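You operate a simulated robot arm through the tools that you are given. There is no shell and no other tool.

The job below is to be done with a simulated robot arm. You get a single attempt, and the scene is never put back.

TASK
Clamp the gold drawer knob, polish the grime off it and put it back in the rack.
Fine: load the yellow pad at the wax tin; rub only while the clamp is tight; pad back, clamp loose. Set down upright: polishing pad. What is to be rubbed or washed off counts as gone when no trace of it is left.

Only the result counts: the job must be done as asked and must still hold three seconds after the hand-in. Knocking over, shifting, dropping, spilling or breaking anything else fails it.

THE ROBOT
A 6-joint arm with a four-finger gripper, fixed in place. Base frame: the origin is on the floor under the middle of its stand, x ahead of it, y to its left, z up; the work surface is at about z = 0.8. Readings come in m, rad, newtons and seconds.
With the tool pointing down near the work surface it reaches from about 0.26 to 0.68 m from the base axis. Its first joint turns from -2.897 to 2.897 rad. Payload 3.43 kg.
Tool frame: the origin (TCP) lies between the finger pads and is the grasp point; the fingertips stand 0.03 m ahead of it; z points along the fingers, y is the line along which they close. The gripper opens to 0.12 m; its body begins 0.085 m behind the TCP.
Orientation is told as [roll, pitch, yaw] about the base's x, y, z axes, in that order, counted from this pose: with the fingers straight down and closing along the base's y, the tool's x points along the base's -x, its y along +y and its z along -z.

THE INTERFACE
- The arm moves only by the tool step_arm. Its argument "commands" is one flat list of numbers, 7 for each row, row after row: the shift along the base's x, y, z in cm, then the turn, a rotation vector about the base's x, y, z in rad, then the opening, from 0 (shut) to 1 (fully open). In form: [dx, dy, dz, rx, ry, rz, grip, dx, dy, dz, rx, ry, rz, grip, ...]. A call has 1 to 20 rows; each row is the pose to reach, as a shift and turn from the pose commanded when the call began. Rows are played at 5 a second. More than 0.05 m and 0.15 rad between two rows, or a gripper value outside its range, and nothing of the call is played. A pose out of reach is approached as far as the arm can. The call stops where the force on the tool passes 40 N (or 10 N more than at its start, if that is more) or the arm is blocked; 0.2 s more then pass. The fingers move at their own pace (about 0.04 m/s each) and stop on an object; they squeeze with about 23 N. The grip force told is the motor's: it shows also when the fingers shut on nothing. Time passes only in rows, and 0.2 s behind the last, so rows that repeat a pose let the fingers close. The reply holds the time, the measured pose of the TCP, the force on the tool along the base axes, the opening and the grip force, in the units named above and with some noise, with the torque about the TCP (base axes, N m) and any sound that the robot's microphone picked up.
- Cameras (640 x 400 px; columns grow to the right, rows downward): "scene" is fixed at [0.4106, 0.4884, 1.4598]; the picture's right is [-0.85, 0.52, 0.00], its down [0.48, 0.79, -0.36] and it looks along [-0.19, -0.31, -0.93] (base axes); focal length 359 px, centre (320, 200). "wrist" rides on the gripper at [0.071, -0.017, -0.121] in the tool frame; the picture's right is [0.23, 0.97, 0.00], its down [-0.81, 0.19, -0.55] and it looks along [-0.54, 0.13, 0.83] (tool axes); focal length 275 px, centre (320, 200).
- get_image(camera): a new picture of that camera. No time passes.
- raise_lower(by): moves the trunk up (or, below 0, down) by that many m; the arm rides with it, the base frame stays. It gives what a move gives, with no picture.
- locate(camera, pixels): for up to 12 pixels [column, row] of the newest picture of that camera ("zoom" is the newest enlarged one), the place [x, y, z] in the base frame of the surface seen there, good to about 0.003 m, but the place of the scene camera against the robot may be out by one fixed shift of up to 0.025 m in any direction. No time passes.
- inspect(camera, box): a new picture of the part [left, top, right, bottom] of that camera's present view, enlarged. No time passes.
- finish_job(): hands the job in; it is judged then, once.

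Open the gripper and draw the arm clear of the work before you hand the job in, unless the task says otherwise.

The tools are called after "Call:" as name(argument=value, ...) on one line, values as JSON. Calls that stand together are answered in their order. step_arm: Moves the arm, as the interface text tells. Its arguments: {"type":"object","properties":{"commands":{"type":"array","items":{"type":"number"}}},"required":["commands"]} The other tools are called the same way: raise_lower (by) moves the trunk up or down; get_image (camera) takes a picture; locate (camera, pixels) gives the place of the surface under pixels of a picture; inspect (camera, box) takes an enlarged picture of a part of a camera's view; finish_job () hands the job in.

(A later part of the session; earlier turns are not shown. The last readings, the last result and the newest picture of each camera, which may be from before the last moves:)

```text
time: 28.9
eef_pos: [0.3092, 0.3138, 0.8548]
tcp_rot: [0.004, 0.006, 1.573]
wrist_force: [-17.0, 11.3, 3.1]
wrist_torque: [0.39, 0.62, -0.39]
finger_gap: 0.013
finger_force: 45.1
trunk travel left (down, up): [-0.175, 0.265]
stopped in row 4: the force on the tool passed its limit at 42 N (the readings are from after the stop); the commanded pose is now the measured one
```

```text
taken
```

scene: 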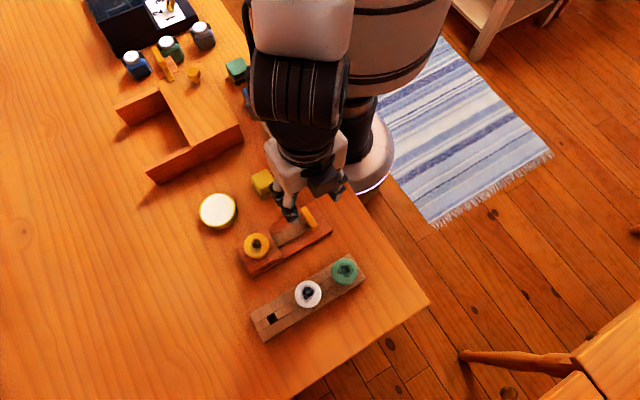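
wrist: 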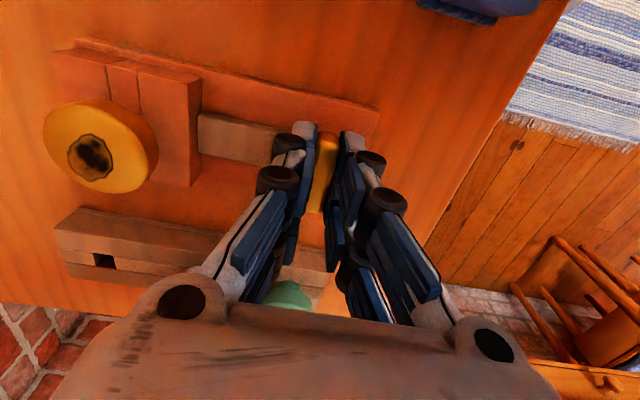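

The handle did not slide (x stayed 0.309 while the force passed 42 N), so it likely turns on its round post. I'll relax the force and then try a small turn, watching the torque.

Call:
step_arm(commands=[0, 0, 0, 0, 0, 0, 0, 0, 0, 0, 0, 0, 0, 0])

Call:
inspect(camera="wrist", box=[30, 30, 270, 180])

```text
time: 29.5
eef_pos: [0.3096, 0.3136, 0.8558]
tcp_rot: [0.001, 0.006, 1.571]
wrist_force: [-25.9, 18.9, 6.3]
wrist_torque: [0.73, 0.79, -0.38]
finger_gap: 0.0131
finger_force: 44.5
trunk travel left (down, up): [-0.175, 0.265]
```

```text
2.67 times, centred on (150, 105) of wrist
```

zoom: 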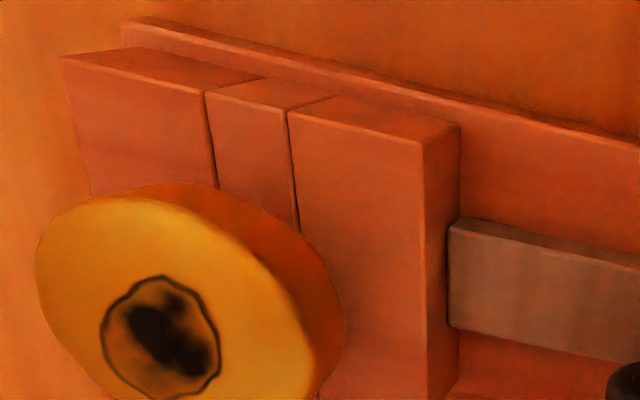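

A residual force (-26, +19 N) remains from the push. I'll ease the commanded pose back to relax it.

Call:
step_arm(commands=[-0.15, 0.1, 0, 0, 0, 0, 0, -0.3, 0.2, 0, 0, 0, 0, 0, -0.3, 0.2, 0, 0, 0, 0, 0])

```text
time: 30.3
eef_pos: [0.3103, 0.3147, 0.8551]
tcp_rot: [0.004, 0.004, 1.572]
wrist_force: [6.7, -9.1, 10.0]
wrist_torque: [-1.57, -0.19, -0.07]
finger_gap: 0.013
finger_force: 45.2
trunk travel left (down, up): [-0.175, 0.265]
```

The force is mostly relaxed. Now a small clockwise test turn (-0.1 rad).

Call:
step_arm(commands=[0.05, -0.07, 0, 0, 0, -0.05, 0, 0.05, -0.07, 0, 0, 0, -0.1, 0, 0.05, -0.07, 0, 0, 0, -0.1, 0])

Call:
get_image(camera="wrist")

```text
time: 31.1
eef_pos: [0.311, 0.3138, 0.8552]
tcp_rot: [0.003, 0.001, 1.471]
wrist_force: [6.0, -5.5, 3.2]
wrist_torque: [0.1, -0.21, -0.02]
finger_gap: 0.013
finger_force: 44.8
trunk travel left (down, up): [-0.175, 0.265]
```

```text
taken
```

wrist: 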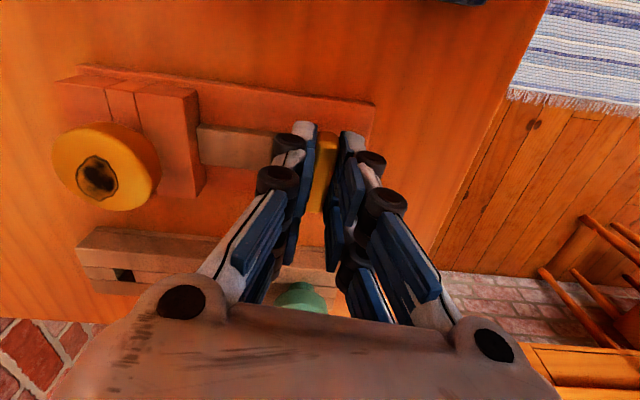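

The handle turned with no resistance (yaw 1.471, torque ≈ 0), so it is a turning handle. I'll continue clockwise in steps and watch the torque.

Call:
step_arm(commands=[0, 0, 0, 0, 0, -0.1, 0, 0, 0, 0, 0, 0, -0.2, 0, 0, 0, 0, 0, 0, -0.3, 0, 0, 0, 0, 0, 0, -0.4, 0, 0, 0, 0, 0, 0, -0.4, 0])

Call:
get_image(camera="wrist")

```text
time: 32.3
eef_pos: [0.3101, 0.3139, 0.8556]
tcp_rot: [0.003, 0.005, 1.072]
wrist_force: [-2.1, -0.6, -4.3]
wrist_torque: [1.23, -0.58, -0.03]
finger_gap: 0.0131
finger_force: 44.9
trunk travel left (down, up): [-0.175, 0.265]
```

```text
taken
```

wrist: 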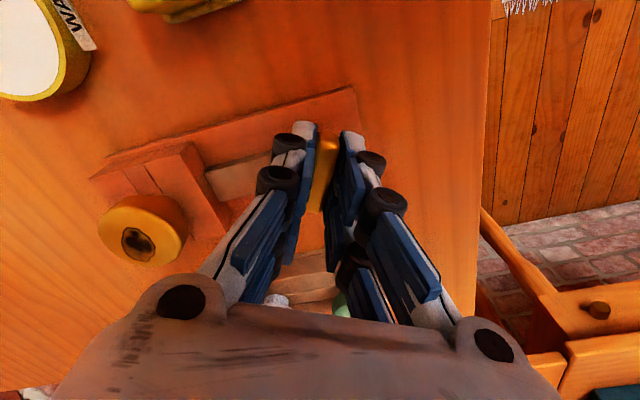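

It keeps turning freely (yaw 1.072). I'll continue clockwise.

Call:
step_arm(commands=[0, 0, 0, 0, 0, -0.1, 0, 0, 0, 0, 0, 0, -0.2, 0, 0, 0, 0, 0, 0, -0.3, 0, 0, 0, 0, 0, 0, -0.4, 0, 0, 0, 0, 0, 0, -0.5, 0, 0, 0, 0, 0, 0, -0.5, 0])

Call:
get_image(camera="wrist")

Call:
get_image(camera="scene")

```text
time: 33.7
eef_pos: [0.3091, 0.3136, 0.8542]
tcp_rot: [0.003, 0.002, 0.572]
wrist_force: [-9.9, 8.7, -0.4]
wrist_torque: [0.01, 0.77, -0.02]
finger_gap: 0.0133
finger_force: 45.3
trunk travel left (down, up): [-0.175, 0.265]
```

```text
taken
```

wrist: 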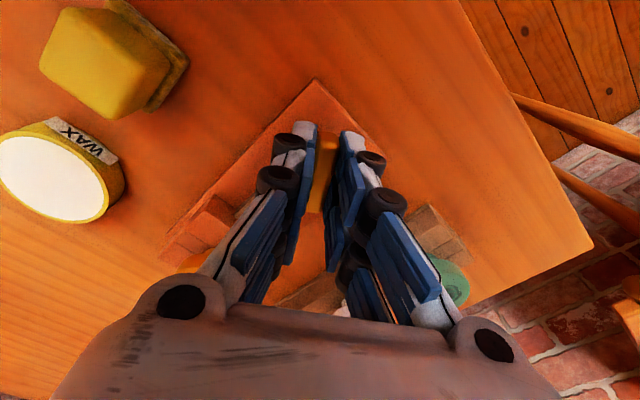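

```text
taken
```

scene: 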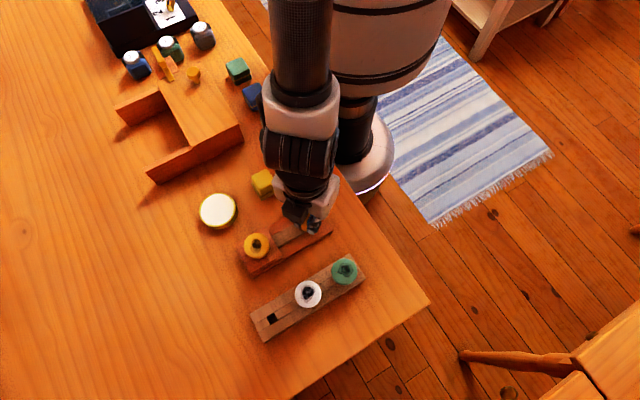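

Turned about 1 rad so far, still free. I'll keep going clockwise.

Call:
step_arm(commands=[-0.03, 0.03, 0, 0, 0, -0.1, 0, -0.03, 0.03, 0, 0, 0, -0.2, 0, -0.03, 0.03, 0, 0, 0, -0.3, 0, -0.03, 0.03, 0, 0, 0, -0.4, 0, -0.03, 0.03, 0, 0, 0, -0.5, 0, -0.03, 0.03, 0, 0, 0, -0.5, 0])

Call:
get_image(camera="wrist")

Call:
get_image(camera="scene")

```text
time: 35.1
eef_pos: [0.3095, 0.314, 0.8558]
tcp_rot: [0.003, 0.002, 0.072]
wrist_force: [-7.6, 6.3, 1.7]
wrist_torque: [0.09, 0.87, 0.01]
finger_gap: 0.0129
finger_force: 45.5
trunk travel left (down, up): [-0.175, 0.265]
```

```text
taken
```

wrist: 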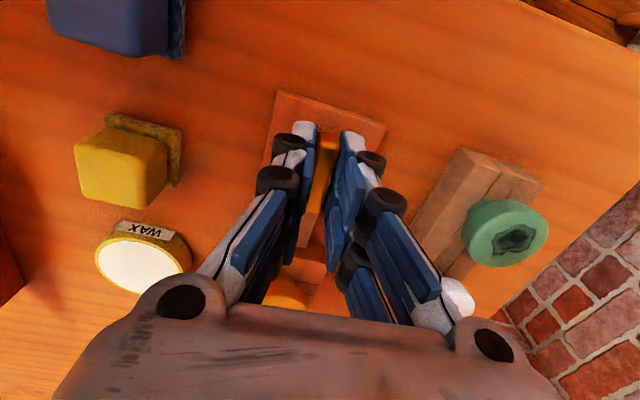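

```text
taken
```

scene: 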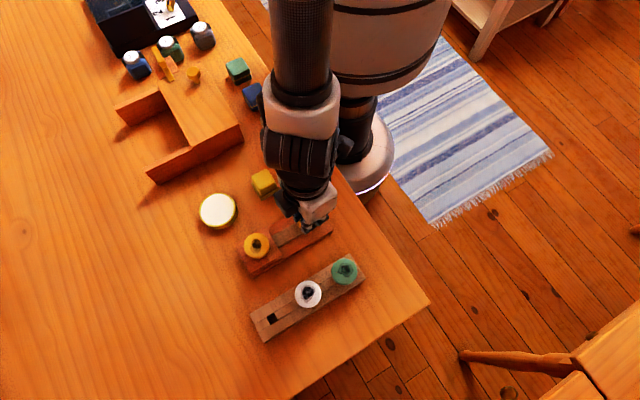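

The handle has turned ~1.5 rad. I'll continue in small steps to find where it stops.

Call:
step_arm(commands=[-0.03, 0.03, 0, 0, 0, -0.07, 0, -0.03, 0.03, 0, 0, 0, -0.14, 0, -0.03, 0.03, 0, 0, 0, -0.21, 0, -0.03, 0.03, 0, 0, 0, -0.28, 0, -0.03, 0.03, 0, 0, 0, -0.28, 0])

```text
time: 36.3
eef_pos: [0.3094, 0.315, 0.8549]
tcp_rot: [0.007, 0.002, -0.207]
wrist_force: [0.2, 0.7, 15.7]
wrist_torque: [0.04, -0.12, 2.14]
finger_gap: 0.0218
finger_force: 45.3
trunk travel left (down, up): [-0.175, 0.265]
```

A firm stop: torque 2.14 N m, and the gap opened as the fingers slipped around the handle. The handle's limit is about 90° from the start; I'll turn back ~0.2 rad to relieve it, then look at the jaws.

Call:
step_arm(commands=[0, 0, 0, 0, 0, 0.1, 0, 0, 0, 0, 0, 0, 0.2, 0, 0, 0, 0, 0, 0, 0.2, 0])

Call:
get_image(camera="wrist")

Call:
inspect(camera="scene", box=[220, 190, 340, 280])

```text
time: 37.1
eef_pos: [0.3096, 0.3145, 0.8539]
tcp_rot: [0.004, 0.002, -0.01]
wrist_force: [3.6, 5.8, -7.8]
wrist_torque: [0.24, -1.39, 1.18]
finger_gap: 0.013
finger_force: 45.7
trunk travel left (down, up): [-0.175, 0.265]
```

```text
taken
```

wrist: 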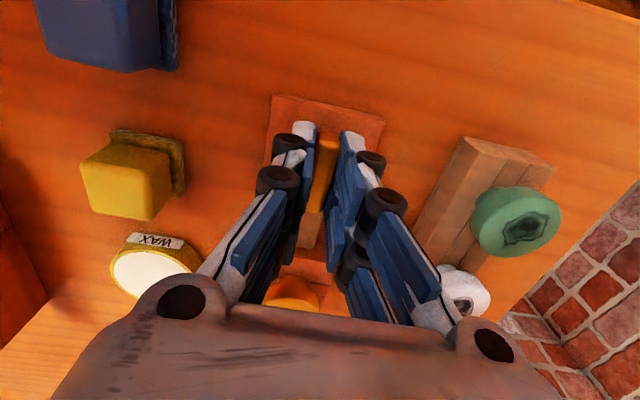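

```text
4.44 times, centred on (280, 235) of scene
```

zoom: 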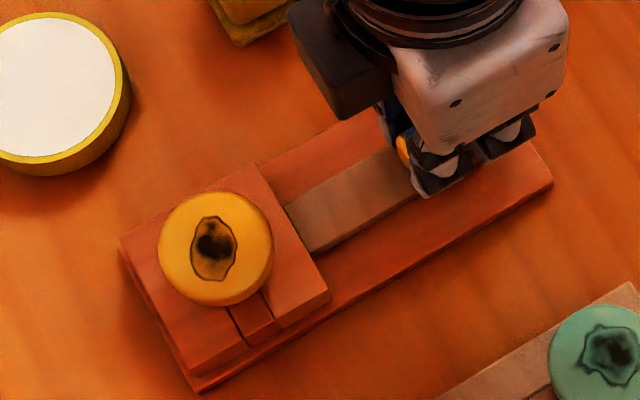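

The stop is at about yaw 0 (handle along x). I'll release the handle, rise, and look at the clamp from above.

Call:
step_arm(commands=[0, 0, 0, 0, 0, 0.05, 0, 0, 0, 0, 0, 0, 0.05, 0.3, 0, 0, 0, 0, 0, 0.05, 0.5, 0, 0, 0, 0, 0, 0.05, 0.5, 0, 0, 3, 0, 0, 0.03, 0.5, 0, 0, 6, 0, 0, 0.01, 0.5, 0, 0, 10, 0, 0, 0.01, 0.5, 0, 0, 10, 0, 0, 0.01, 0.5])

Call:
get_image(camera="wrist")

Call:
inspect(camera="wrist", box=[240, 60, 400, 260])

```text
time: 38.9
eef_pos: [0.3094, 0.3146, 0.9555]
tcp_rot: [0.003, 0.004, 0.002]
wrist_force: [-0.1, 0.2, -0.2]
wrist_torque: [0.01, -0.03, 0.06]
finger_gap: 0.0598
finger_force: 0.1
trunk travel left (down, up): [-0.175, 0.265]
```

```text
taken
```

wrist: 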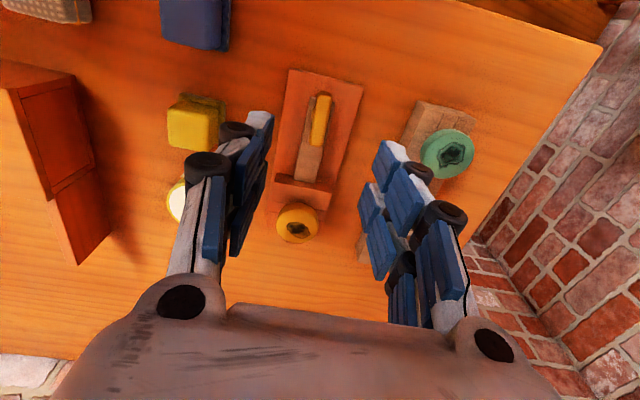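

```text
2.00 times, centred on (320, 160) of wrist
```

zoom: 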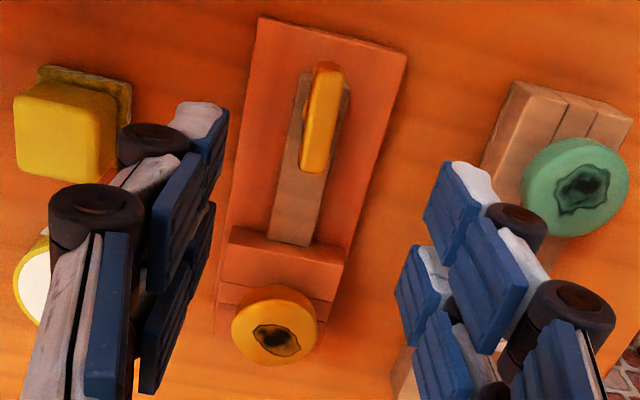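

The handle now lies along the bar. To make sure the clamp is tight, I'll grip the knob gently and test whether it resists a 1 mm lift.

Call:
step_arm(commands=[3, 0, 1, 0, 0, 0, 0.6, 6, 0.05, 1, 0, 0, 0, 0.6, 10.2, 0.15, 0, 0, 0, 0, 0.6, 10.2, 0.15, -3, 0, 0, 0, 0.6, 10.2, 0.15, -6, 0, 0, 0, 0.6, 10.2, 0.15, -8, 0, 0, 0, 0.6, 10.2, 0.15, -9.0, 0, 0, 0, 0.6, 10.2, 0.15, -9.0, 0, 0, 0, 0.6])

Call:
get_image(camera="wrist")

```text
time: 40.7
eef_pos: [0.4104, 0.3144, 0.8628]
tcp_rot: [0.006, 0.003, 0.002]
wrist_force: [0.4, -0.3, -0.1]
wrist_torque: [0.0, 0.01, -0.02]
finger_gap: 0.0721
finger_force: 0.1
trunk travel left (down, up): [-0.175, 0.265]
```

```text
taken
```

wrist: 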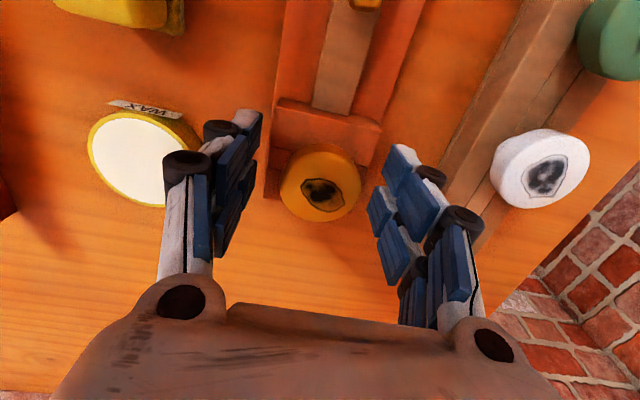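

I'll close on the knob, then lift 1 mm and read the force.

Call:
step_arm(commands=[0, 0, 0.15, -0.005, -0.003, 0, 0.4, 0, 0, 0.15, -0.005, -0.003, 0, 0, 0, 0, 0.15, -0.005, -0.003, 0, 0, 0, 0, 0.15, -0.005, -0.003, 0, 0, 0, 0, 0.15, -0.005, -0.003, 0, 0])

Call:
step_arm(commands=[0, 0, 0.1, 0, 0, 0, 0, 0, 0, 0.15, 0, 0, 0, 0])

```text
time: 41.9
eef_pos: [0.4101, 0.3154, 0.865]
tcp_rot: [-0.001, -0.001, 0.002]
wrist_force: [-1.3, -0.3, 0.8]
wrist_torque: [-0.03, -0.01, -0.01]
finger_gap: 0.0409
finger_force: 23.3
trunk travel left (down, up): [-0.175, 0.265]
```

```text
time: 42.5
eef_pos: [0.4101, 0.3168, 0.8669]
tcp_rot: [-0.002, 0.002, 0.003]
wrist_force: [0.8, -0.6, 1.1]
wrist_torque: [0.0, -0.03, 0.02]
finger_gap: 0.041
finger_force: 23.2
trunk travel left (down, up): [-0.175, 0.265]
```

The knob lifted 2 mm with no resistance, so the clamp is not tight in this handle position. I'll seat the knob back, release it, and go turn the handle the other way.

Call:
step_arm(commands=[0, 0, -0.1, 0, 0, 0, 0, 0, 0, -0.2, 0, 0, 0, 0, 0, 0, -0.2, 0, 0, 0, 0])

Call:
inspect(camera="wrist", box=[240, 60, 400, 260])

```text
time: 43.3
eef_pos: [0.4116, 0.3167, 0.8667]
tcp_rot: [0.001, -0.002, 0.001]
wrist_force: [-0.2, -0.8, 1.6]
wrist_torque: [-0.07, 0.02, -0.01]
finger_gap: 0.041
finger_force: 22.7
trunk travel left (down, up): [-0.175, 0.265]
```

```text
2.00 times, centred on (320, 160) of wrist
```

zoom: 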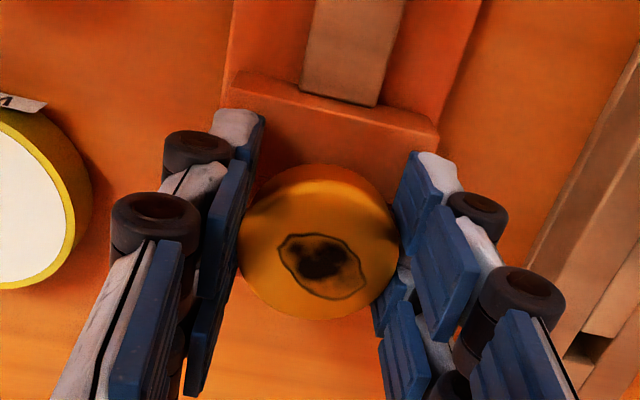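

The z reading is noisy; I'll hold still and re-read.

Call:
step_arm(commands=[0, 0, 0, 0, 0, 0, 0, 0, 0, 0, 0, 0, 0, 0])

Call:
step_arm(commands=[0, 0, -0.1, 0, 0, 0, 0, 0, 0, -0.1, 0, 0, 0, 0])

```text
time: 43.9
eef_pos: [0.4118, 0.3164, 0.8658]
tcp_rot: [0.0, -0.002, 0.004]
wrist_force: [0.5, -1.0, 2.0]
wrist_torque: [-0.04, -0.04, -0.02]
finger_gap: 0.041
finger_force: 23.0
trunk travel left (down, up): [-0.175, 0.265]
```

```text
time: 44.5
eef_pos: [0.4111, 0.3156, 0.8656]
tcp_rot: [0.001, 0.0, 0.002]
wrist_force: [-2.0, 2.9, 8.1]
wrist_torque: [0.01, 0.06, -0.02]
finger_gap: 0.0408
finger_force: 23.0
trunk travel left (down, up): [-0.175, 0.265]
```

Seated again (8 N contact). I'll release the knob and go back to the handle to try turning counter-clockwise past its starting position.

Call:
step_arm(commands=[0, 0, 0.1, 0, 0, 0, 0, 0, 0, 0.1, 0, 0, 0, 0.45, 0, 0, 0.1, 0, 0, 0, 0.6, 0, 0, 0.1, 0, 0, 0, 0.6, 0, 0, 3, 0, 0, 0, 0.6, 0, 0, 6, 0, 0, 0, 0.6, -3, 0, 9, 0, 0, 0, 0.6, -6.5, -0.1, 9, 0, 0, 0, 0.6, -10.2, -0.15, 7, 0, 0, 0, 0.5, -10.2, -0.15, 4, 0, 0, 0, 0.4, -10.2, -0.15, 1, 0, 0, 0, 0.4, -10.2, -0.15, -0.9, 0, 0, 0, 0.4, -10.2, -0.15, -0.9, 0, 0, 0, 0.4])

Call:
get_image(camera="wrist")

```text
time: 47.3
eef_pos: [0.3095, 0.3154, 0.8555]
tcp_rot: [0.0, 0.0, 0.002]
wrist_force: [0.2, -0.4, 0.3]
wrist_torque: [0.0, -0.01, -0.03]
finger_gap: 0.048
finger_force: 0.1
trunk travel left (down, up): [-0.175, 0.265]
```

```text
taken
```

wrist: 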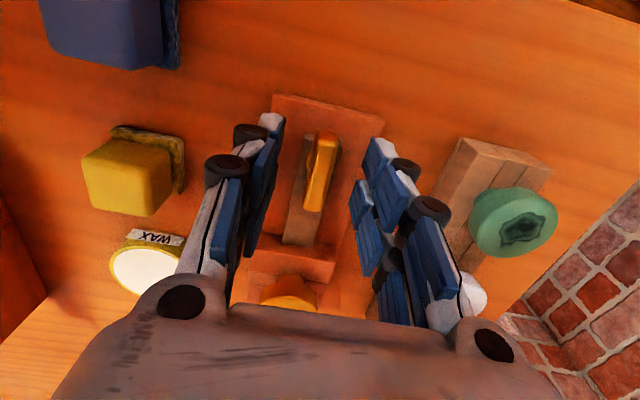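

I'll close on the handle and first test a gentle slide (+3 mm in x) in this orientation.

Call:
step_arm(commands=[0, 0, 0, 0, 0, 0, 0.2, 0, 0, 0, 0, 0, 0, 0, 0, 0, 0, 0, 0, 0, 0, 0, 0, 0, 0, 0, 0, 0])

Call:
step_arm(commands=[0.15, 0, 0, 0, 0, 0, 0, 0.25, 0, 0, 0, 0, 0, 0, 0.25, 0, 0, 0, 0, 0, 0])

```text
time: 48.3
eef_pos: [0.3092, 0.315, 0.8567]
tcp_rot: [-0.002, 0.0, 0.003]
wrist_force: [-0.1, -1.0, -1.5]
wrist_torque: [-0.04, -0.25, -0.01]
finger_gap: 0.0135
finger_force: 36.0
trunk travel left (down, up): [-0.175, 0.265]
```

```text
time: 49.1
eef_pos: [0.3098, 0.3148, 0.8555]
tcp_rot: [-0.005, 0.003, 0.004]
wrist_force: [-22.8, 12.3, -6.2]
wrist_torque: [0.43, 0.87, 0.01]
finger_gap: 0.013
finger_force: 45.2
trunk travel left (down, up): [-0.175, 0.265]
```

No slide here either. I'll undo that push and turn the handle counter-clockwise back to its start.

Call:
step_arm(commands=[-0.25, 0, 0, 0, 0, 0, 0, -0.25, 0, 0, 0, 0, 0.1, 0, -0.25, 0, 0, 0, 0, 0.2, 0, -0.25, 0, 0, 0, 0, 0.3, 0, -0.25, 0, 0, 0, 0, 0.4, 0, -0.25, 0, 0, 0, 0, 0.5, 0, -0.25, 0, 0, 0, 0, 0.6, 0, -0.25, 0, 0, 0, 0, 0.7, 0, -0.25, 0, 0, 0, 0, 0.8, 0, -0.25, 0, 0, 0, 0, 0.8, 0])

Call:
step_arm(commands=[0, 0, 0, 0, 0, 0.1, 0, 0, 0, 0, 0, 0, 0.2, 0, 0, 0, 0, 0, 0, 0.3, 0, 0, 0, 0, 0, 0, 0.4, 0, 0, 0, 0, 0, 0, 0.5, 0, 0, 0, 0, 0, 0, 0.6, 0, 0, 0, 0, 0, 0, 0.7, 0, 0, 0, 0, 0, 0, 0.7, 0])

```text
time: 51.3
eef_pos: [0.3093, 0.314, 0.8563]
tcp_rot: [-0.002, 0.001, 0.801]
wrist_force: [-2.8, -2.6, 4.2]
wrist_torque: [-1.06, 0.96, -0.01]
finger_gap: 0.0128
finger_force: 44.8
trunk travel left (down, up): [-0.175, 0.265]
```

```text
time: 53.1
eef_pos: [0.3101, 0.314, 0.8563]
tcp_rot: [-0.002, -0.001, 1.503]
wrist_force: [4.6, -4.7, -5.6]
wrist_torque: [1.16, -0.23, -0.01]
finger_gap: 0.0134
finger_force: 45.6
trunk travel left (down, up): [-0.175, 0.265]
```

Back near the start (yaw 1.503). I'll push on counter-clockwise past 1.57 in small steps.

Call:
step_arm(commands=[0, 0, 0, 0, 0, 0.07, 0, 0, 0, 0, 0, 0, 0.14, 0, 0, 0, 0, 0, 0, 0.21, 0, 0, 0, 0, 0, 0, 0.25, 0, 0, 0, 0, 0, 0, 0.25, 0])

```text
time: 54.3
eef_pos: [0.3114, 0.3147, 0.8567]
tcp_rot: [-0.003, -0.002, 1.751]
wrist_force: [6.1, -0.1, 8.4]
wrist_torque: [-0.12, -0.13, -2.12]
finger_gap: 0.0203
finger_force: 45.2
trunk travel left (down, up): [-0.175, 0.265]
```

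Blocked this way (torque -2.1 N m), so the range is exactly from the start (y-aligned) to 90° clockwise. I'll relieve, release, and look closely at the jaws in this state from the -y side for comparison.

Call:
step_arm(commands=[0, 0, 0, 0, 0, -0.1, 0, 0, 0, 0, 0, 0, -0.18, 0, 0, 0, 0, 0, 0, -0.18, 0.3, 0, 0, 0, 0, 0, -0.18, 0.5, 0, 0, 0, 0, 0, -0.18, 0.5, 0, 0, 3, 0, 0, -0.18, 0.5, 0, 0, 6, 0, 0, -0.18, 0.5, 3, -2.2, 8, 0, 0, -0.18, 0.5, 6, -4.5, 8, 0, 0, -0.18, 0.5, 9, -6.7, 8, 0, 0, -0.18, 0.5, 12, -9, 7.5, 0, 0, -0.18, 0.5, 12, -9, 7.5, 0, 0, -0.18, 0.5])

Call:
get_image(camera="wrist")

Call:
inspect(camera="wrist", box=[250, 110, 410, 210])

```text
time: 56.9
eef_pos: [0.431, 0.2233, 0.9319]
tcp_rot: [-0.001, 0.0, 1.574]
wrist_force: [0.1, 0.6, 0.5]
wrist_torque: [-0.03, 0.04, 0.0]
finger_gap: 0.0599
finger_force: 0.0
trunk travel left (down, up): [-0.175, 0.265]
```

```text
taken
```

wrist: 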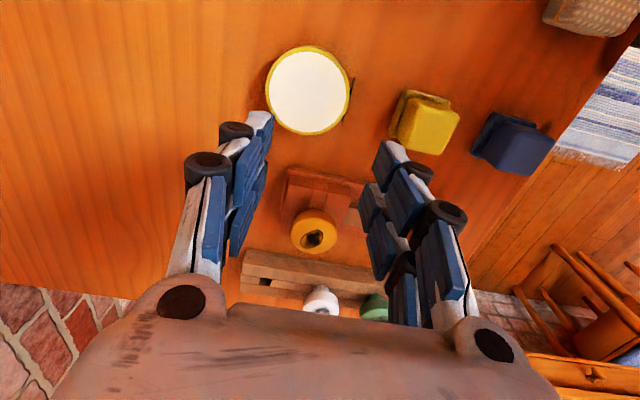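

```text
4.00 times, centred on (330, 160) of wrist
```

zoom: 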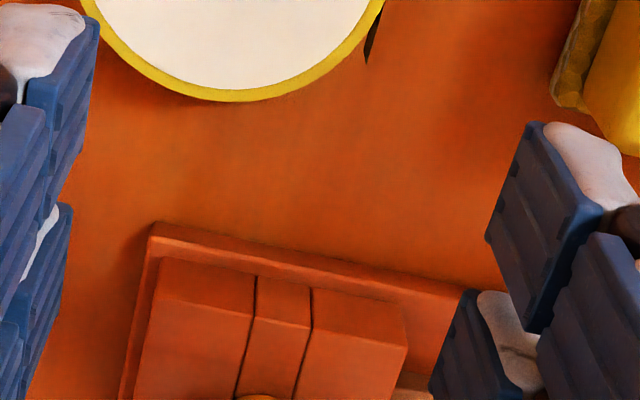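

In the start state the middle jaw piece is flush with the block's side. I'll take a tighter zoom as a reference.

Call:
inspect(camera="wrist", box=[275, 160, 371, 220])

```text
6.67 times, centred on (323, 190) of wrist
```

zoom: 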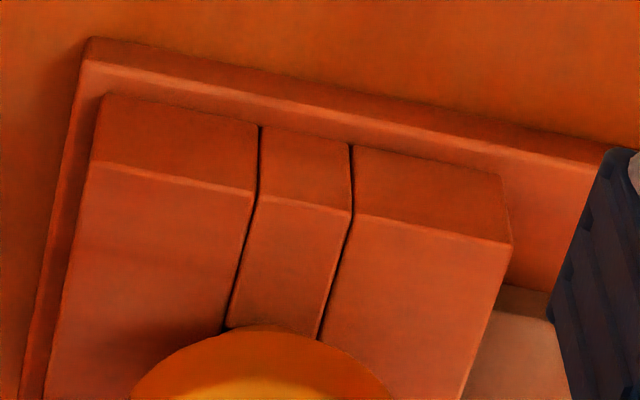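

Now back to the handle to turn it clockwise fully again.

Call:
step_arm(commands=[-4, 3, 1, 0, 0, 0, 0.5, -8, 6, 1, 0, 0, 0, 0.5, -12.1, 9.1, 0, 0, 0, 0, 0.5, -12.1, 9.1, -3, 0, 0, 0, 0.4, -12.1, 9.1, -5.5, 0, 0, 0, 0.4, -12.1, 9.1, -7.6, 0, 0, 0, 0.4, -12.1, 9.1, -7.6, 0, 0, 0, 0.4])

Call:
get_image(camera="wrist")

```text
refused: row 1 steps farther than a row can; nothing moved
```

```text
taken
```

wrist: 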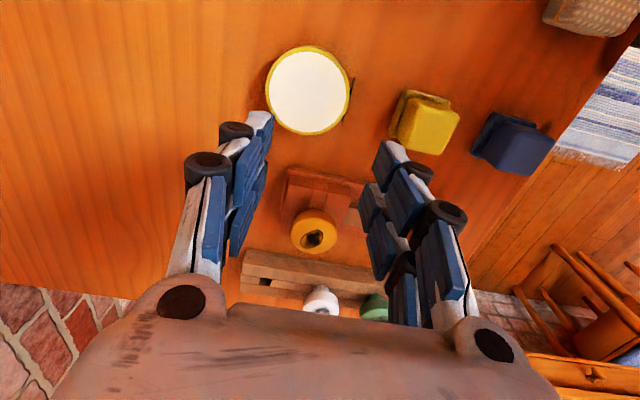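

The row was slightly over the step limit; I'll use smaller rows for the same path to the handle.

Call:
step_arm(commands=[-3, 2.2, 1, 0, 0, 0, 0.5, -6, 4.5, 1, 0, 0, 0, 0.5, -9, 6.8, 1, 0, 0, 0, 0.5, -12.1, 9.1, 0, 0, 0, 0, 0.5, -12.1, 9.1, -3, 0, 0, 0, 0.4, -12.1, 9.1, -5.5, 0, 0, 0, 0.4, -12.1, 9.1, -7.6, 0, 0, 0, 0.4, -12.1, 9.1, -7.6, 0, 0, 0, 0.4])

Call:
get_image(camera="wrist")

```text
time: 58.7
eef_pos: [0.3096, 0.315, 0.8546]
tcp_rot: [-0.001, 0.0, 1.572]
wrist_force: [-0.8, 0.6, -0.3]
wrist_torque: [0.01, -0.01, 0.0]
finger_gap: 0.0481
finger_force: 0.0
trunk travel left (down, up): [-0.175, 0.265]
```

```text
taken
```

wrist: 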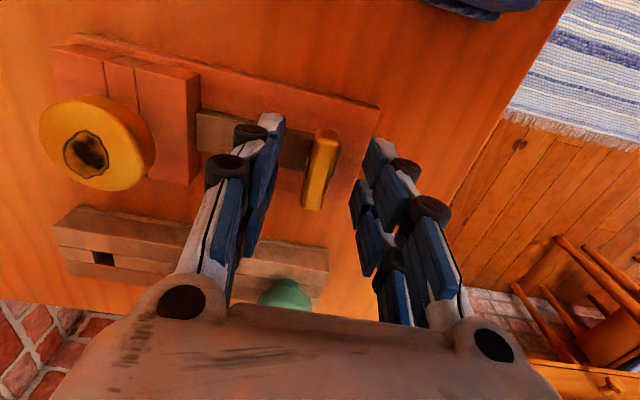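

The handle is between the fingers. I'll grip and turn clockwise.

Call:
step_arm(commands=[0, 0, 0, 0, 0, 0, 0.2, 0, 0, 0, 0, 0, 0, 0, 0, 0, 0, 0, 0, 0, 0, 0, 0, 0, 0, 0, 0, 0, 0, 0, 0, 0, 0, -0.12, 0, 0, 0, 0, 0, 0, -0.24, 0, 0, 0, 0, 0, 0, -0.36, 0, 0, 0, 0, 0, 0, -0.48, 0, 0, 0, 0, 0, 0, -0.6, 0, 0, 0, 0, 0, 0, -0.72, 0, 0, 0, 0, 0, 0, -0.84, 0, 0, 0, 0, 0, 0, -0.96, 0, 0, 0, 0, 0, 0, -1.08, 0, 0, 0, 0, 0, 0, -1.2, 0, 0, 0, 0, 0, 0, -1.2, 0])

Call:
step_arm(commands=[0, 0, 0, 0, 0, -0.1, 0, 0, 0, 0, 0, 0, -0.2, 0, 0, 0, 0, 0, 0, -0.3, 0, 0, 0, 0, 0, 0, -0.35, 0, 0, 0, 0, 0, 0, -0.35, 0])

Call:
step_arm(commands=[0, 0, 0, 0, 0, -0.05, 0, 0, 0, 0, 0, 0, -0.07, 0, 0, 0, 0, 0, 0, -0.07, 0])

```text
time: 61.9
eef_pos: [0.3105, 0.3144, 0.8541]
tcp_rot: [0.002, 0.002, 0.371]
wrist_force: [28.4, -13.2, -4.1]
wrist_torque: [0.05, -1.69, 0.02]
finger_gap: 0.0132
finger_force: 45.0
trunk travel left (down, up): [-0.175, 0.265]
```

```text
time: 63.1
eef_pos: [0.3106, 0.3153, 0.8554]
tcp_rot: [0.003, 0.002, 0.021]
wrist_force: [31.2, -12.8, 5.2]
wrist_torque: [-0.29, -0.93, 0.01]
finger_gap: 0.0131
finger_force: 44.9
trunk travel left (down, up): [-0.175, 0.265]
```

```text
time: 63.9
eef_pos: [0.309, 0.3145, 0.8539]
tcp_rot: [0.001, 0.002, -0.047]
wrist_force: [26.8, -10.1, 12.7]
wrist_torque: [-0.26, -0.2, 2.14]
finger_gap: 0.0145
finger_force: 44.9
trunk travel left (down, up): [-0.175, 0.265]
```

The stop is at yaw ≈ 0 (torque 2.14 N m at -0.047). I'll relax the side force, release here, and go back to the same viewing pose.

Call:
step_arm(commands=[0.2, -0.1, 0, 0, 0, 0.01, 0, 0.2, -0.1, 0, 0, 0, 0.03, 0.2, 0.2, -0.1, 0, 0, 0, 0.04, 0.4, 0.2, -0.1, 0, 0, 0, 0.047, 0.5, 0.2, -0.1, 3, 0, 0, 0.047, 0.5, 0.2, -0.1, 6, 0, 0, 0.047, 0.5, 0.2, -0.1, 8.6, 0, 0, 0.047, 0.5, 0.2, -0.1, 8.6, 0, 0, 0.047, 0.5])

Call:
step_arm(commands=[2, -1.5, 0, 0, 0, 0.14, 0.5, 4, -3, 0, 0, 0, 0.28, 0.5, 6, -4.5, 0, 0, 0, 0.42, 0.5, 8, -6, 0, 0, 0, 0.56, 0.5, 10, -7.5, 0, 0, 0, 0.7, 0.5, 12.1, -9.1, 0, 0, 0, 0.84, 0.5, 12.1, -9.1, -0.5, 0, 0, 0.98, 0.5, 12.1, -9.1, -0.8, 0, 0, 1.12, 0.5, 12.1, -9.1, -0.8, 0, 0, 1.26, 0.5, 12.1, -9.1, -0.8, 0, 0, 1.4, 0.5, 12.1, -9.1, -0.8, 0, 0, 1.5, 0.5, 12.1, -9.1, -0.8, 0, 0, 1.572, 0.5, 12.1, -9.1, -0.8, 0, 0, 1.572, 0.5])

Call:
inspect(camera="wrist", box=[275, 160, 371, 220])

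Call:
get_image(camera="wrist")

```text
time: 65.7
eef_pos: [0.3105, 0.3145, 0.9413]
tcp_rot: [-0.002, 0.002, 0.001]
wrist_force: [0.3, -0.3, 0.3]
wrist_torque: [0.03, 0.0, 0.0]
finger_gap: 0.0601
finger_force: 0.1
trunk travel left (down, up): [-0.175, 0.265]
```

```text
time: 68.5
eef_pos: [0.4314, 0.2233, 0.9335]
tcp_rot: [-0.002, 0.0, 1.573]
wrist_force: [-0.4, 0.3, -0.2]
wrist_torque: [0.02, 0.0, 0.0]
finger_gap: 0.06
finger_force: 0.1
trunk travel left (down, up): [-0.175, 0.265]
```

```text
6.67 times, centred on (323, 190) of wrist
```

zoom: 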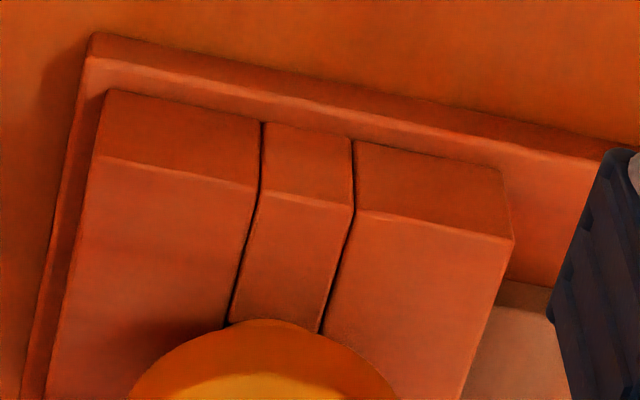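

```text
taken
```

wrist: 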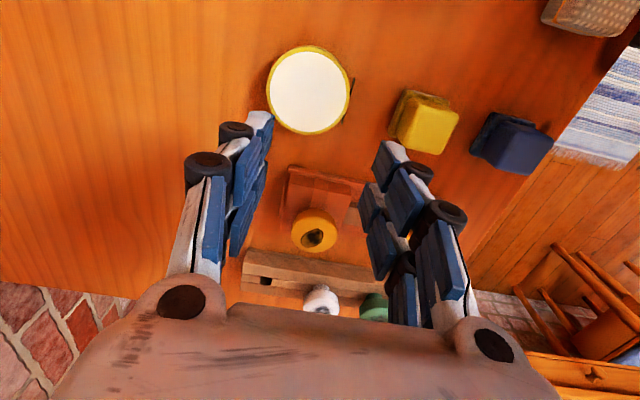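

The jaw pieces look the same in both states, so the hold must be hidden or logical. I'll repeat the lift test on the knob with the handle fully at its clockwise stop.

Call:
step_arm(commands=[-0.5, 2, 1, 0, 0, -0.14, 0.6, -1, 4, 1.5, 0, 0, -0.28, 0.6, -1.5, 6, 1.5, 0, 0, -0.42, 0.6, -2, 8, 1.5, 0, 0, -0.56, 0.6, -2, 9.3, 1.5, 0, 0, -0.7, 0.6, -2, 9.3, 1.5, 0, 0, -0.84, 0.6, -2, 9.3, 1.5, 0, 0, -0.98, 0.6, -2, 9.3, 1.5, 0, 0, -1.12, 0.6, -2, 9.3, 1.5, 0, 0, -1.26, 0.6, -2, 9.3, 1.5, 0, 0, -1.4, 0.6, -2, 9.3, 1.5, 0, 0, -1.5, 0.6, -2, 9.3, 1.5, 0, 0, -1.573, 0.6, -2, 9.3, 0, 0, 0, -1.573, 0.6, -2, 9.3, -2.5, 0, 0, -1.573, 0.6, -2, 9.3, -5, 0, 0, -1.573, 0.6, -2, 9.3, -6.8, 0, 0, -1.573, 0.6, -2, 9.3, -6.8, 0, 0, -1.573, 0.6])

Call:
get_image(camera="wrist")

```text
time: 72.1
eef_pos: [0.4117, 0.3167, 0.8642]
tcp_rot: [0.002, 0.0, -0.001]
wrist_force: [-0.6, 0.8, 0.0]
wrist_torque: [-0.03, 0.04, -0.04]
finger_gap: 0.0719
finger_force: 0.2
trunk travel left (down, up): [-0.175, 0.265]
```

```text
taken
```

wrist: 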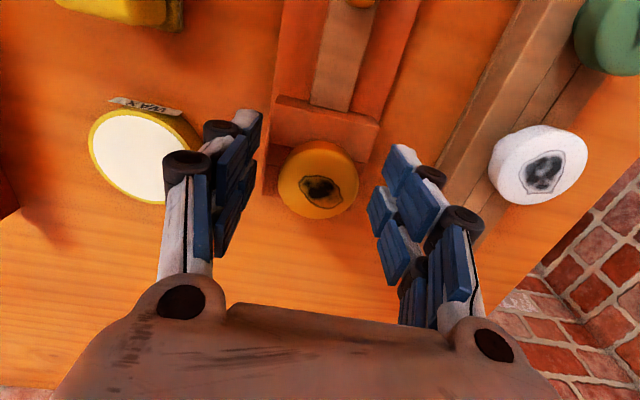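

I'll close on the knob at a slightly raised height, then lift in stages reading the force.

Call:
step_arm(commands=[0, 0, 0.1, 0, 0, 0, 0.4, 0, 0, 0.1, 0, 0, 0, 0, 0, 0, 0.1, 0, 0, 0, 0, 0, 0, 0.1, 0, 0, 0, 0])

Call:
step_arm(commands=[0, 0, 0.1, 0, 0, 0, 0, 0, 0, 0.1, 0, 0, 0, 0])

Call:
step_arm(commands=[0, 0, 0.15, 0, 0, 0, 0, 0, 0, 0.15, 0, 0, 0, 0])

```text
time: 73.1
eef_pos: [0.4099, 0.3164, 0.866]
tcp_rot: [-0.003, 0.0, -0.004]
wrist_force: [0.0, 0.4, -1.1]
wrist_torque: [0.02, -0.02, -0.01]
finger_gap: 0.0411
finger_force: 23.1
trunk travel left (down, up): [-0.175, 0.265]
```

```text
time: 73.7
eef_pos: [0.4109, 0.3175, 0.8666]
tcp_rot: [-0.003, -0.002, -0.002]
wrist_force: [-0.1, 0.7, 0.4]
wrist_torque: [0.01, -0.02, 0.01]
finger_gap: 0.041
finger_force: 23.1
trunk travel left (down, up): [-0.175, 0.265]
```

```text
time: 74.3
eef_pos: [0.4111, 0.3171, 0.8684]
tcp_rot: [-0.001, 0.001, -0.004]
wrist_force: [-0.4, -0.4, 0.5]
wrist_torque: [0.02, -0.01, 0.0]
finger_gap: 0.0411
finger_force: 23.4
trunk travel left (down, up): [-0.175, 0.265]
```

Again no resistance. With the knob still in hand, I'll lift it out fully and look into the clamp hole in this handle state to compare with the earlier picture.

Call:
step_arm(commands=[0, 0, 1, 0, 0, 0, 0, 0, 0, 2.5, 0, 0, 0, 0, 0, 0, 4.5, 0, 0, 0, 0, 0, 0, 7.9, 0, 0, 0, 0, 0, 0, 7.9, 0, 0, 0, 0])

Call:
inspect(camera="wrist", box=[280, 100, 360, 150])

Call:
get_image(camera="wrist")

```text
time: 75.5
eef_pos: [0.4133, 0.3179, 0.9468]
tcp_rot: [0.0, 0.001, -0.002]
wrist_force: [-0.1, -0.2, -0.6]
wrist_torque: [0.0, 0.0, 0.0]
finger_gap: 0.041
finger_force: 23.0
trunk travel left (down, up): [-0.175, 0.265]
```

```text
8.00 times, centred on (320, 125) of wrist
```

zoom: 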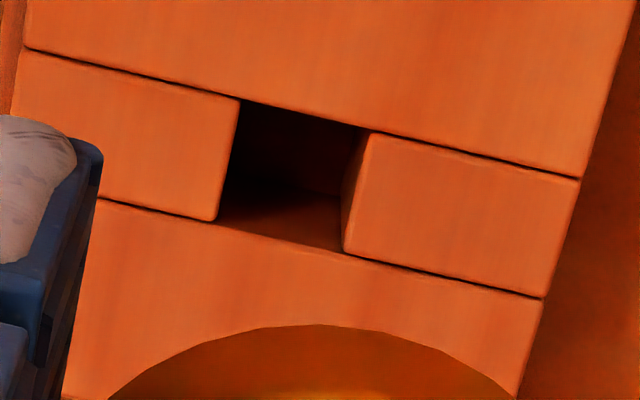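

```text
taken
```

wrist: 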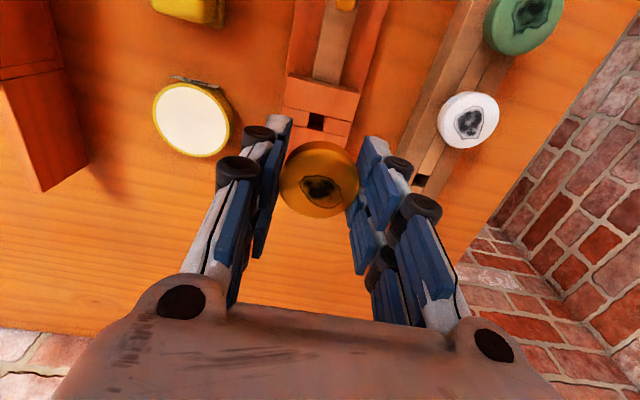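

The hole looks unchanged. I'll look at the peg below the knob in hand via the scene camera.

Call:
inspect(camera="scene", box=[180, 160, 340, 280])

Call:
get_image(camera="scene")

```text
3.33 times, centred on (260, 220) of scene
```

zoom: 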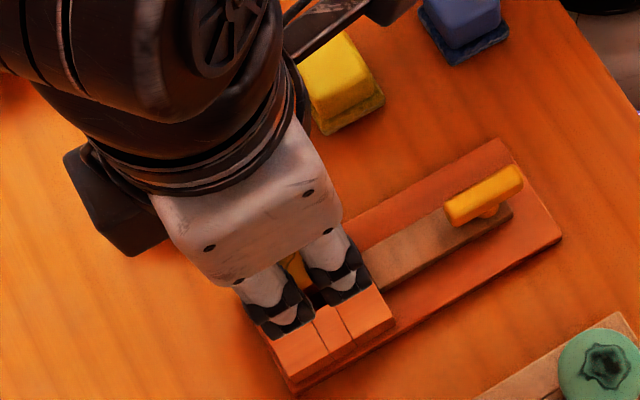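

```text
taken
```

scene: 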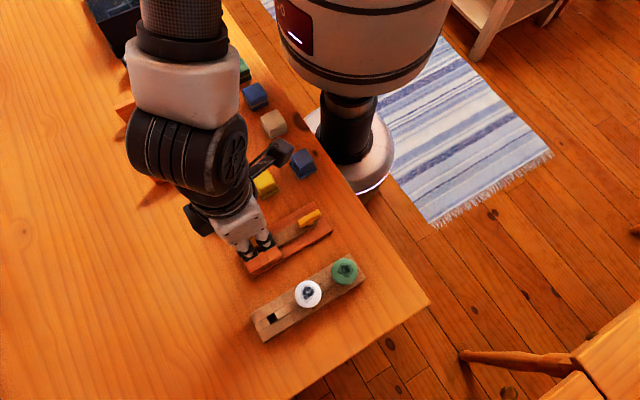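

I'll lower the knob back into the clamp hole along the same line, then try turning the handle back the other way with the knob seated and test the hold in that state.

Call:
step_arm(commands=[0, 0, -2, 0, 0, 0, 0, 0, 0, -4, 0, 0, 0, 0, 0, 0, -5.5, 0, 0, 0, 0, 0, 0, -6, 0, 0, 0, 0, 0, 0, -6.5, 0, 0, 0, 0, 0, 0, -7, 0, 0, 0, 0, 0, 0, -7.5, 0, 0, 0, 0, 0, 0, -7.9, 0, 0, 0, 0, 0, 0, -7.9, 0, 0, 0, 0])

Call:
step_arm(commands=[0, 0, -0.15, 0, 0, 0, 0, 0, 0, -0.25, 0, 0, 0, 0, 0, 0, -0.25, 0, 0, 0, 0])

```text
time: 77.5
eef_pos: [0.4114, 0.3166, 0.8686]
tcp_rot: [-0.002, 0.0, 0.0]
wrist_force: [0.1, -0.8, -1.1]
wrist_torque: [0.06, -0.03, -0.02]
finger_gap: 0.0408
finger_force: 22.8
trunk travel left (down, up): [-0.175, 0.265]
```

```text
time: 78.3
eef_pos: [0.4108, 0.3166, 0.8653]
tcp_rot: [0.0, -0.002, 0.0]
wrist_force: [-0.6, 0.6, 4.4]
wrist_torque: [-0.02, 0.08, -0.02]
finger_gap: 0.0411
finger_force: 22.4
trunk travel left (down, up): [-0.175, 0.265]
```

Seated (4.4 N). I'll release, go to the handle and grip it.

Call:
step_arm(commands=[0, 0, 0.05, 0, 0, 0, 0, 0, 0, 0.05, 0, 0, 0, 0.45, 0, 0, 0.05, 0, 0, 0, 0.6, 0, 0, 0.05, 0, 0, 0, 0.6, 0, 0, 3, 0, 0, 0, 0.6, 0, 0, 6, 0, 0, 0, 0.6, -3, 0, 9, 0, 0, 0, 0.6, -6.5, -0.1, 9, 0, 0, 0, 0.6, -10.1, -0.15, 7, 0, 0, 0, 0.5, -10.1, -0.15, 4, 0, 0, 0, 0.4, -10.1, -0.15, 1, 0, 0, 0, 0.4, -10.1, -0.15, -1.0, 0, 0, 0, 0.4, -10.1, -0.15, -1.0, 0, 0, 0, 0.2, -10.1, -0.15, -1.0, 0, 0, 0, 0, -10.1, -0.15, -1.0, 0, 0, 0, 0, -10.1, -0.15, -1.0, 0, 0, 0, 0, -10.1, -0.15, -1.0, 0, 0, 0, 0])

Call:
get_image(camera="wrist")

```text
time: 81.9
eef_pos: [0.3098, 0.3155, 0.8543]
tcp_rot: [0.0, 0.003, -0.002]
wrist_force: [1.4, -4.5, -4.9]
wrist_torque: [-0.11, -0.75, 0.23]
finger_gap: 0.013
finger_force: 45.6
trunk travel left (down, up): [-0.175, 0.265]
```

```text
taken
```

wrist: 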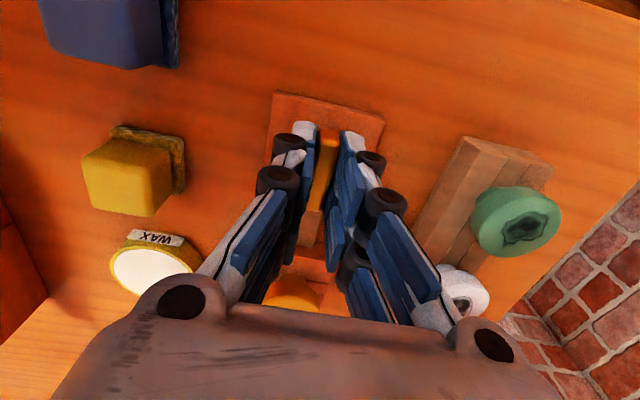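

Handle gripped. A gentle test slide of -3 mm in x, reading the force.

Call:
step_arm(commands=[-0.15, 0, 0, 0, 0, 0, 0, -0.25, 0, 0, 0, 0, 0, 0, -0.25, 0, 0, 0, 0, 0, 0])

```text
time: 82.7
eef_pos: [0.3114, 0.3148, 0.8559]
tcp_rot: [-0.001, 0.001, -0.003]
wrist_force: [17.4, -8.3, -16.3]
wrist_torque: [-0.21, -1.16, 0.35]
finger_gap: 0.0128
finger_force: 45.1
trunk travel left (down, up): [-0.175, 0.265]
```

No slide in -x either; it is purely a turning handle. I'll undo and turn it counter-clockwise to its start limit.

Call:
step_arm(commands=[0.25, 0.05, 0.1, 0, 0, 0.05, 0, 0.25, 0.05, 0.1, 0, 0, 0.15, 0, 0.25, 0.05, 0.1, 0, 0, 0.27, 0, 0.25, 0.05, 0.1, 0, 0, 0.39, 0, 0.25, 0.05, 0.1, 0, 0, 0.51, 0, 0.25, 0.05, 0.1, 0, 0, 0.63, 0, 0.25, 0.05, 0.1, 0, 0, 0.75, 0, 0.25, 0.05, 0.1, 0, 0, 0.87, 0, 0.25, 0.05, 0.1, 0, 0, 0.99, 0, 0.25, 0.05, 0.1, 0, 0, 1.11, 0, 0.25, 0.05, 0.1, 0, 0, 1.23, 0, 0.25, 0.05, 0.1, 0, 0, 1.35, 0, 0.25, 0.05, 0.1, 0, 0, 1.47, 0, 0.25, 0.05, 0.1, 0, 0, 1.57, 0, 0.25, 0.05, 0.1, 0, 0, 1.6, 0, 0.25, 0.05, 0.1, 0, 0, 1.6, 0])

Call:
get_image(camera="wrist")

```text
time: 86.1
eef_pos: [0.3102, 0.3154, 0.8562]
tcp_rot: [0.0, 0.001, 1.598]
wrist_force: [-8.5, -6.1, -13.1]
wrist_torque: [-0.17, 0.16, -2.11]
finger_gap: 0.0137
finger_force: 45.1
trunk travel left (down, up): [-0.175, 0.265]
```

```text
taken
```

wrist: 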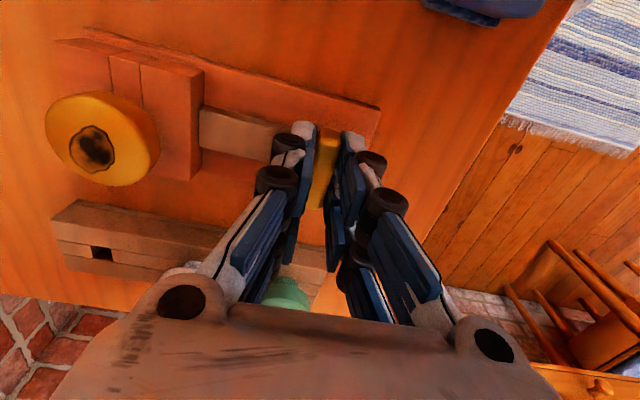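

At the start limit again (torque -2.1). I'll release, go to the knob and do the lift test in this state.

Call:
step_arm(commands=[0, 0, 0, 0, 0, -0.01, 0.2, 0, 0, 0, 0, 0, -0.02, 0.4, 0, 0, 0, 0, 0, -0.027, 0.5, 0, 0, 3, 0, 0, -0.1, 0.6, 0, 0, 6, 0, 0, -0.24, 0.6, 0, 0, 9, 0, 0, -0.38, 0.6, 2, 0, 9, 0, 0, -0.52, 0.6, 4, 0, 9, 0, 0, -0.66, 0.6, 6, 0, 9, 0, 0, -0.8, 0.6, 8, 0.1, 9, 0, 0, -0.94, 0.6, 10.1, 0.15, 9, 0, 0, -1.08, 0.6, 10.1, 0.15, 9, 0, 0, -1.22, 0.6, 10.1, 0.15, 9, 0, 0, -1.36, 0.6, 10.1, 0.15, 9, 0, 0, -1.5, 0.6, 10.1, 0.15, 9, 0, 0, -1.598, 0.6, 10.1, 0.15, 6, 0, 0, -1.598, 0.6, 10.1, 0.15, 3, 0, 0, -1.598, 0.6, 10.1, 0.15, 1.0, 0, 0, -1.598, 0.6, 10.1, 0.15, 1.0, 0, 0, -1.598, 0.6])

Call:
get_image(camera="wrist")

```text
time: 90.1
eef_pos: [0.4098, 0.3187, 0.8666]
tcp_rot: [0.001, 0.003, 0.001]
wrist_force: [-0.5, 0.2, -0.1]
wrist_torque: [-0.06, -0.01, -0.03]
finger_gap: 0.072
finger_force: 0.1
trunk travel left (down, up): [-0.175, 0.265]
```

```text
taken
```

wrist: 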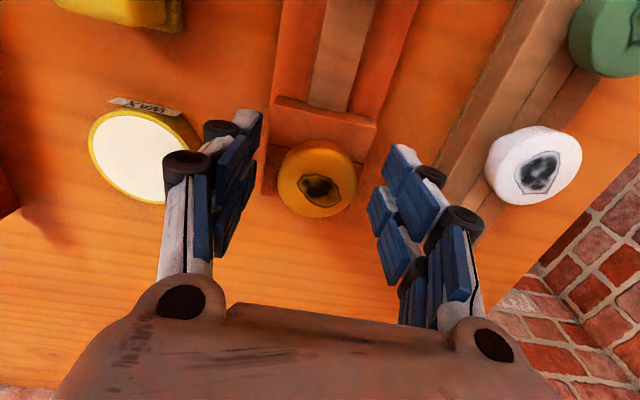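

I'll centre (y -0.2 cm), close, and lift slightly.

Call:
step_arm(commands=[0.1, -0.2, -0.05, 0, 0, 0, 0.6, 0.1, -0.2, -0.05, 0, 0, 0, 0.4, 0.1, -0.2, -0.05, 0, 0, 0, 0, 0.1, -0.2, -0.05, 0, 0, 0, 0, 0.1, -0.2, -0.05, 0, 0, 0, 0])

Call:
step_arm(commands=[0, 0, 0.1, 0, 0, 0, 0, 0, 0, 0.15, 0, 0, 0, 0])

Call:
step_arm(commands=[0, 0, 0.15, 0, 0, 0, 0, 0, 0, 0.15, 0, 0, 0, 0])

```text
time: 91.3
eef_pos: [0.4116, 0.3148, 0.866]
tcp_rot: [-0.002, 0.001, -0.001]
wrist_force: [0.6, -0.2, 0.0]
wrist_torque: [-0.02, -0.01, -0.02]
finger_gap: 0.0405
finger_force: 23.1
trunk travel left (down, up): [-0.175, 0.265]
```

```text
time: 91.9
eef_pos: [0.4115, 0.3144, 0.8674]
tcp_rot: [-0.002, 0.0, 0.0]
wrist_force: [0.0, 0.0, 0.1]
wrist_torque: [0.01, 0.0, 0.0]
finger_gap: 0.0406
finger_force: 22.5
trunk travel left (down, up): [-0.175, 0.265]
```

```text
time: 92.5
eef_pos: [0.4127, 0.3151, 0.8693]
tcp_rot: [-0.002, 0.0, -0.001]
wrist_force: [-0.3, -0.3, -1.0]
wrist_torque: [0.01, 0.02, 0.0]
finger_gap: 0.0405
finger_force: 23.1
trunk travel left (down, up): [-0.175, 0.265]
```

The knob is free in both states, so the clamp's tightness is judged from the handle angle; the start position must be "loose" and the 90° clockwise stop "tight". I'll seat the knob again, release it, and turn the handle to the clockwise stop.

Call:
step_arm(commands=[0, 0, -0.15, 0, 0, 0, 0, 0, 0, -0.3, 0, 0, 0, 0, 0, 0, -0.4, 0, 0, 0, 0, 0, 0, -0.4, 0, 0, 0, 0])

```text
time: 93.5
eef_pos: [0.4129, 0.3154, 0.8658]
tcp_rot: [-0.001, 0.002, 0.001]
wrist_force: [-0.5, -0.1, 6.9]
wrist_torque: [-0.01, 0.02, 0.02]
finger_gap: 0.0405
finger_force: 23.9
trunk travel left (down, up): [-0.175, 0.265]
```

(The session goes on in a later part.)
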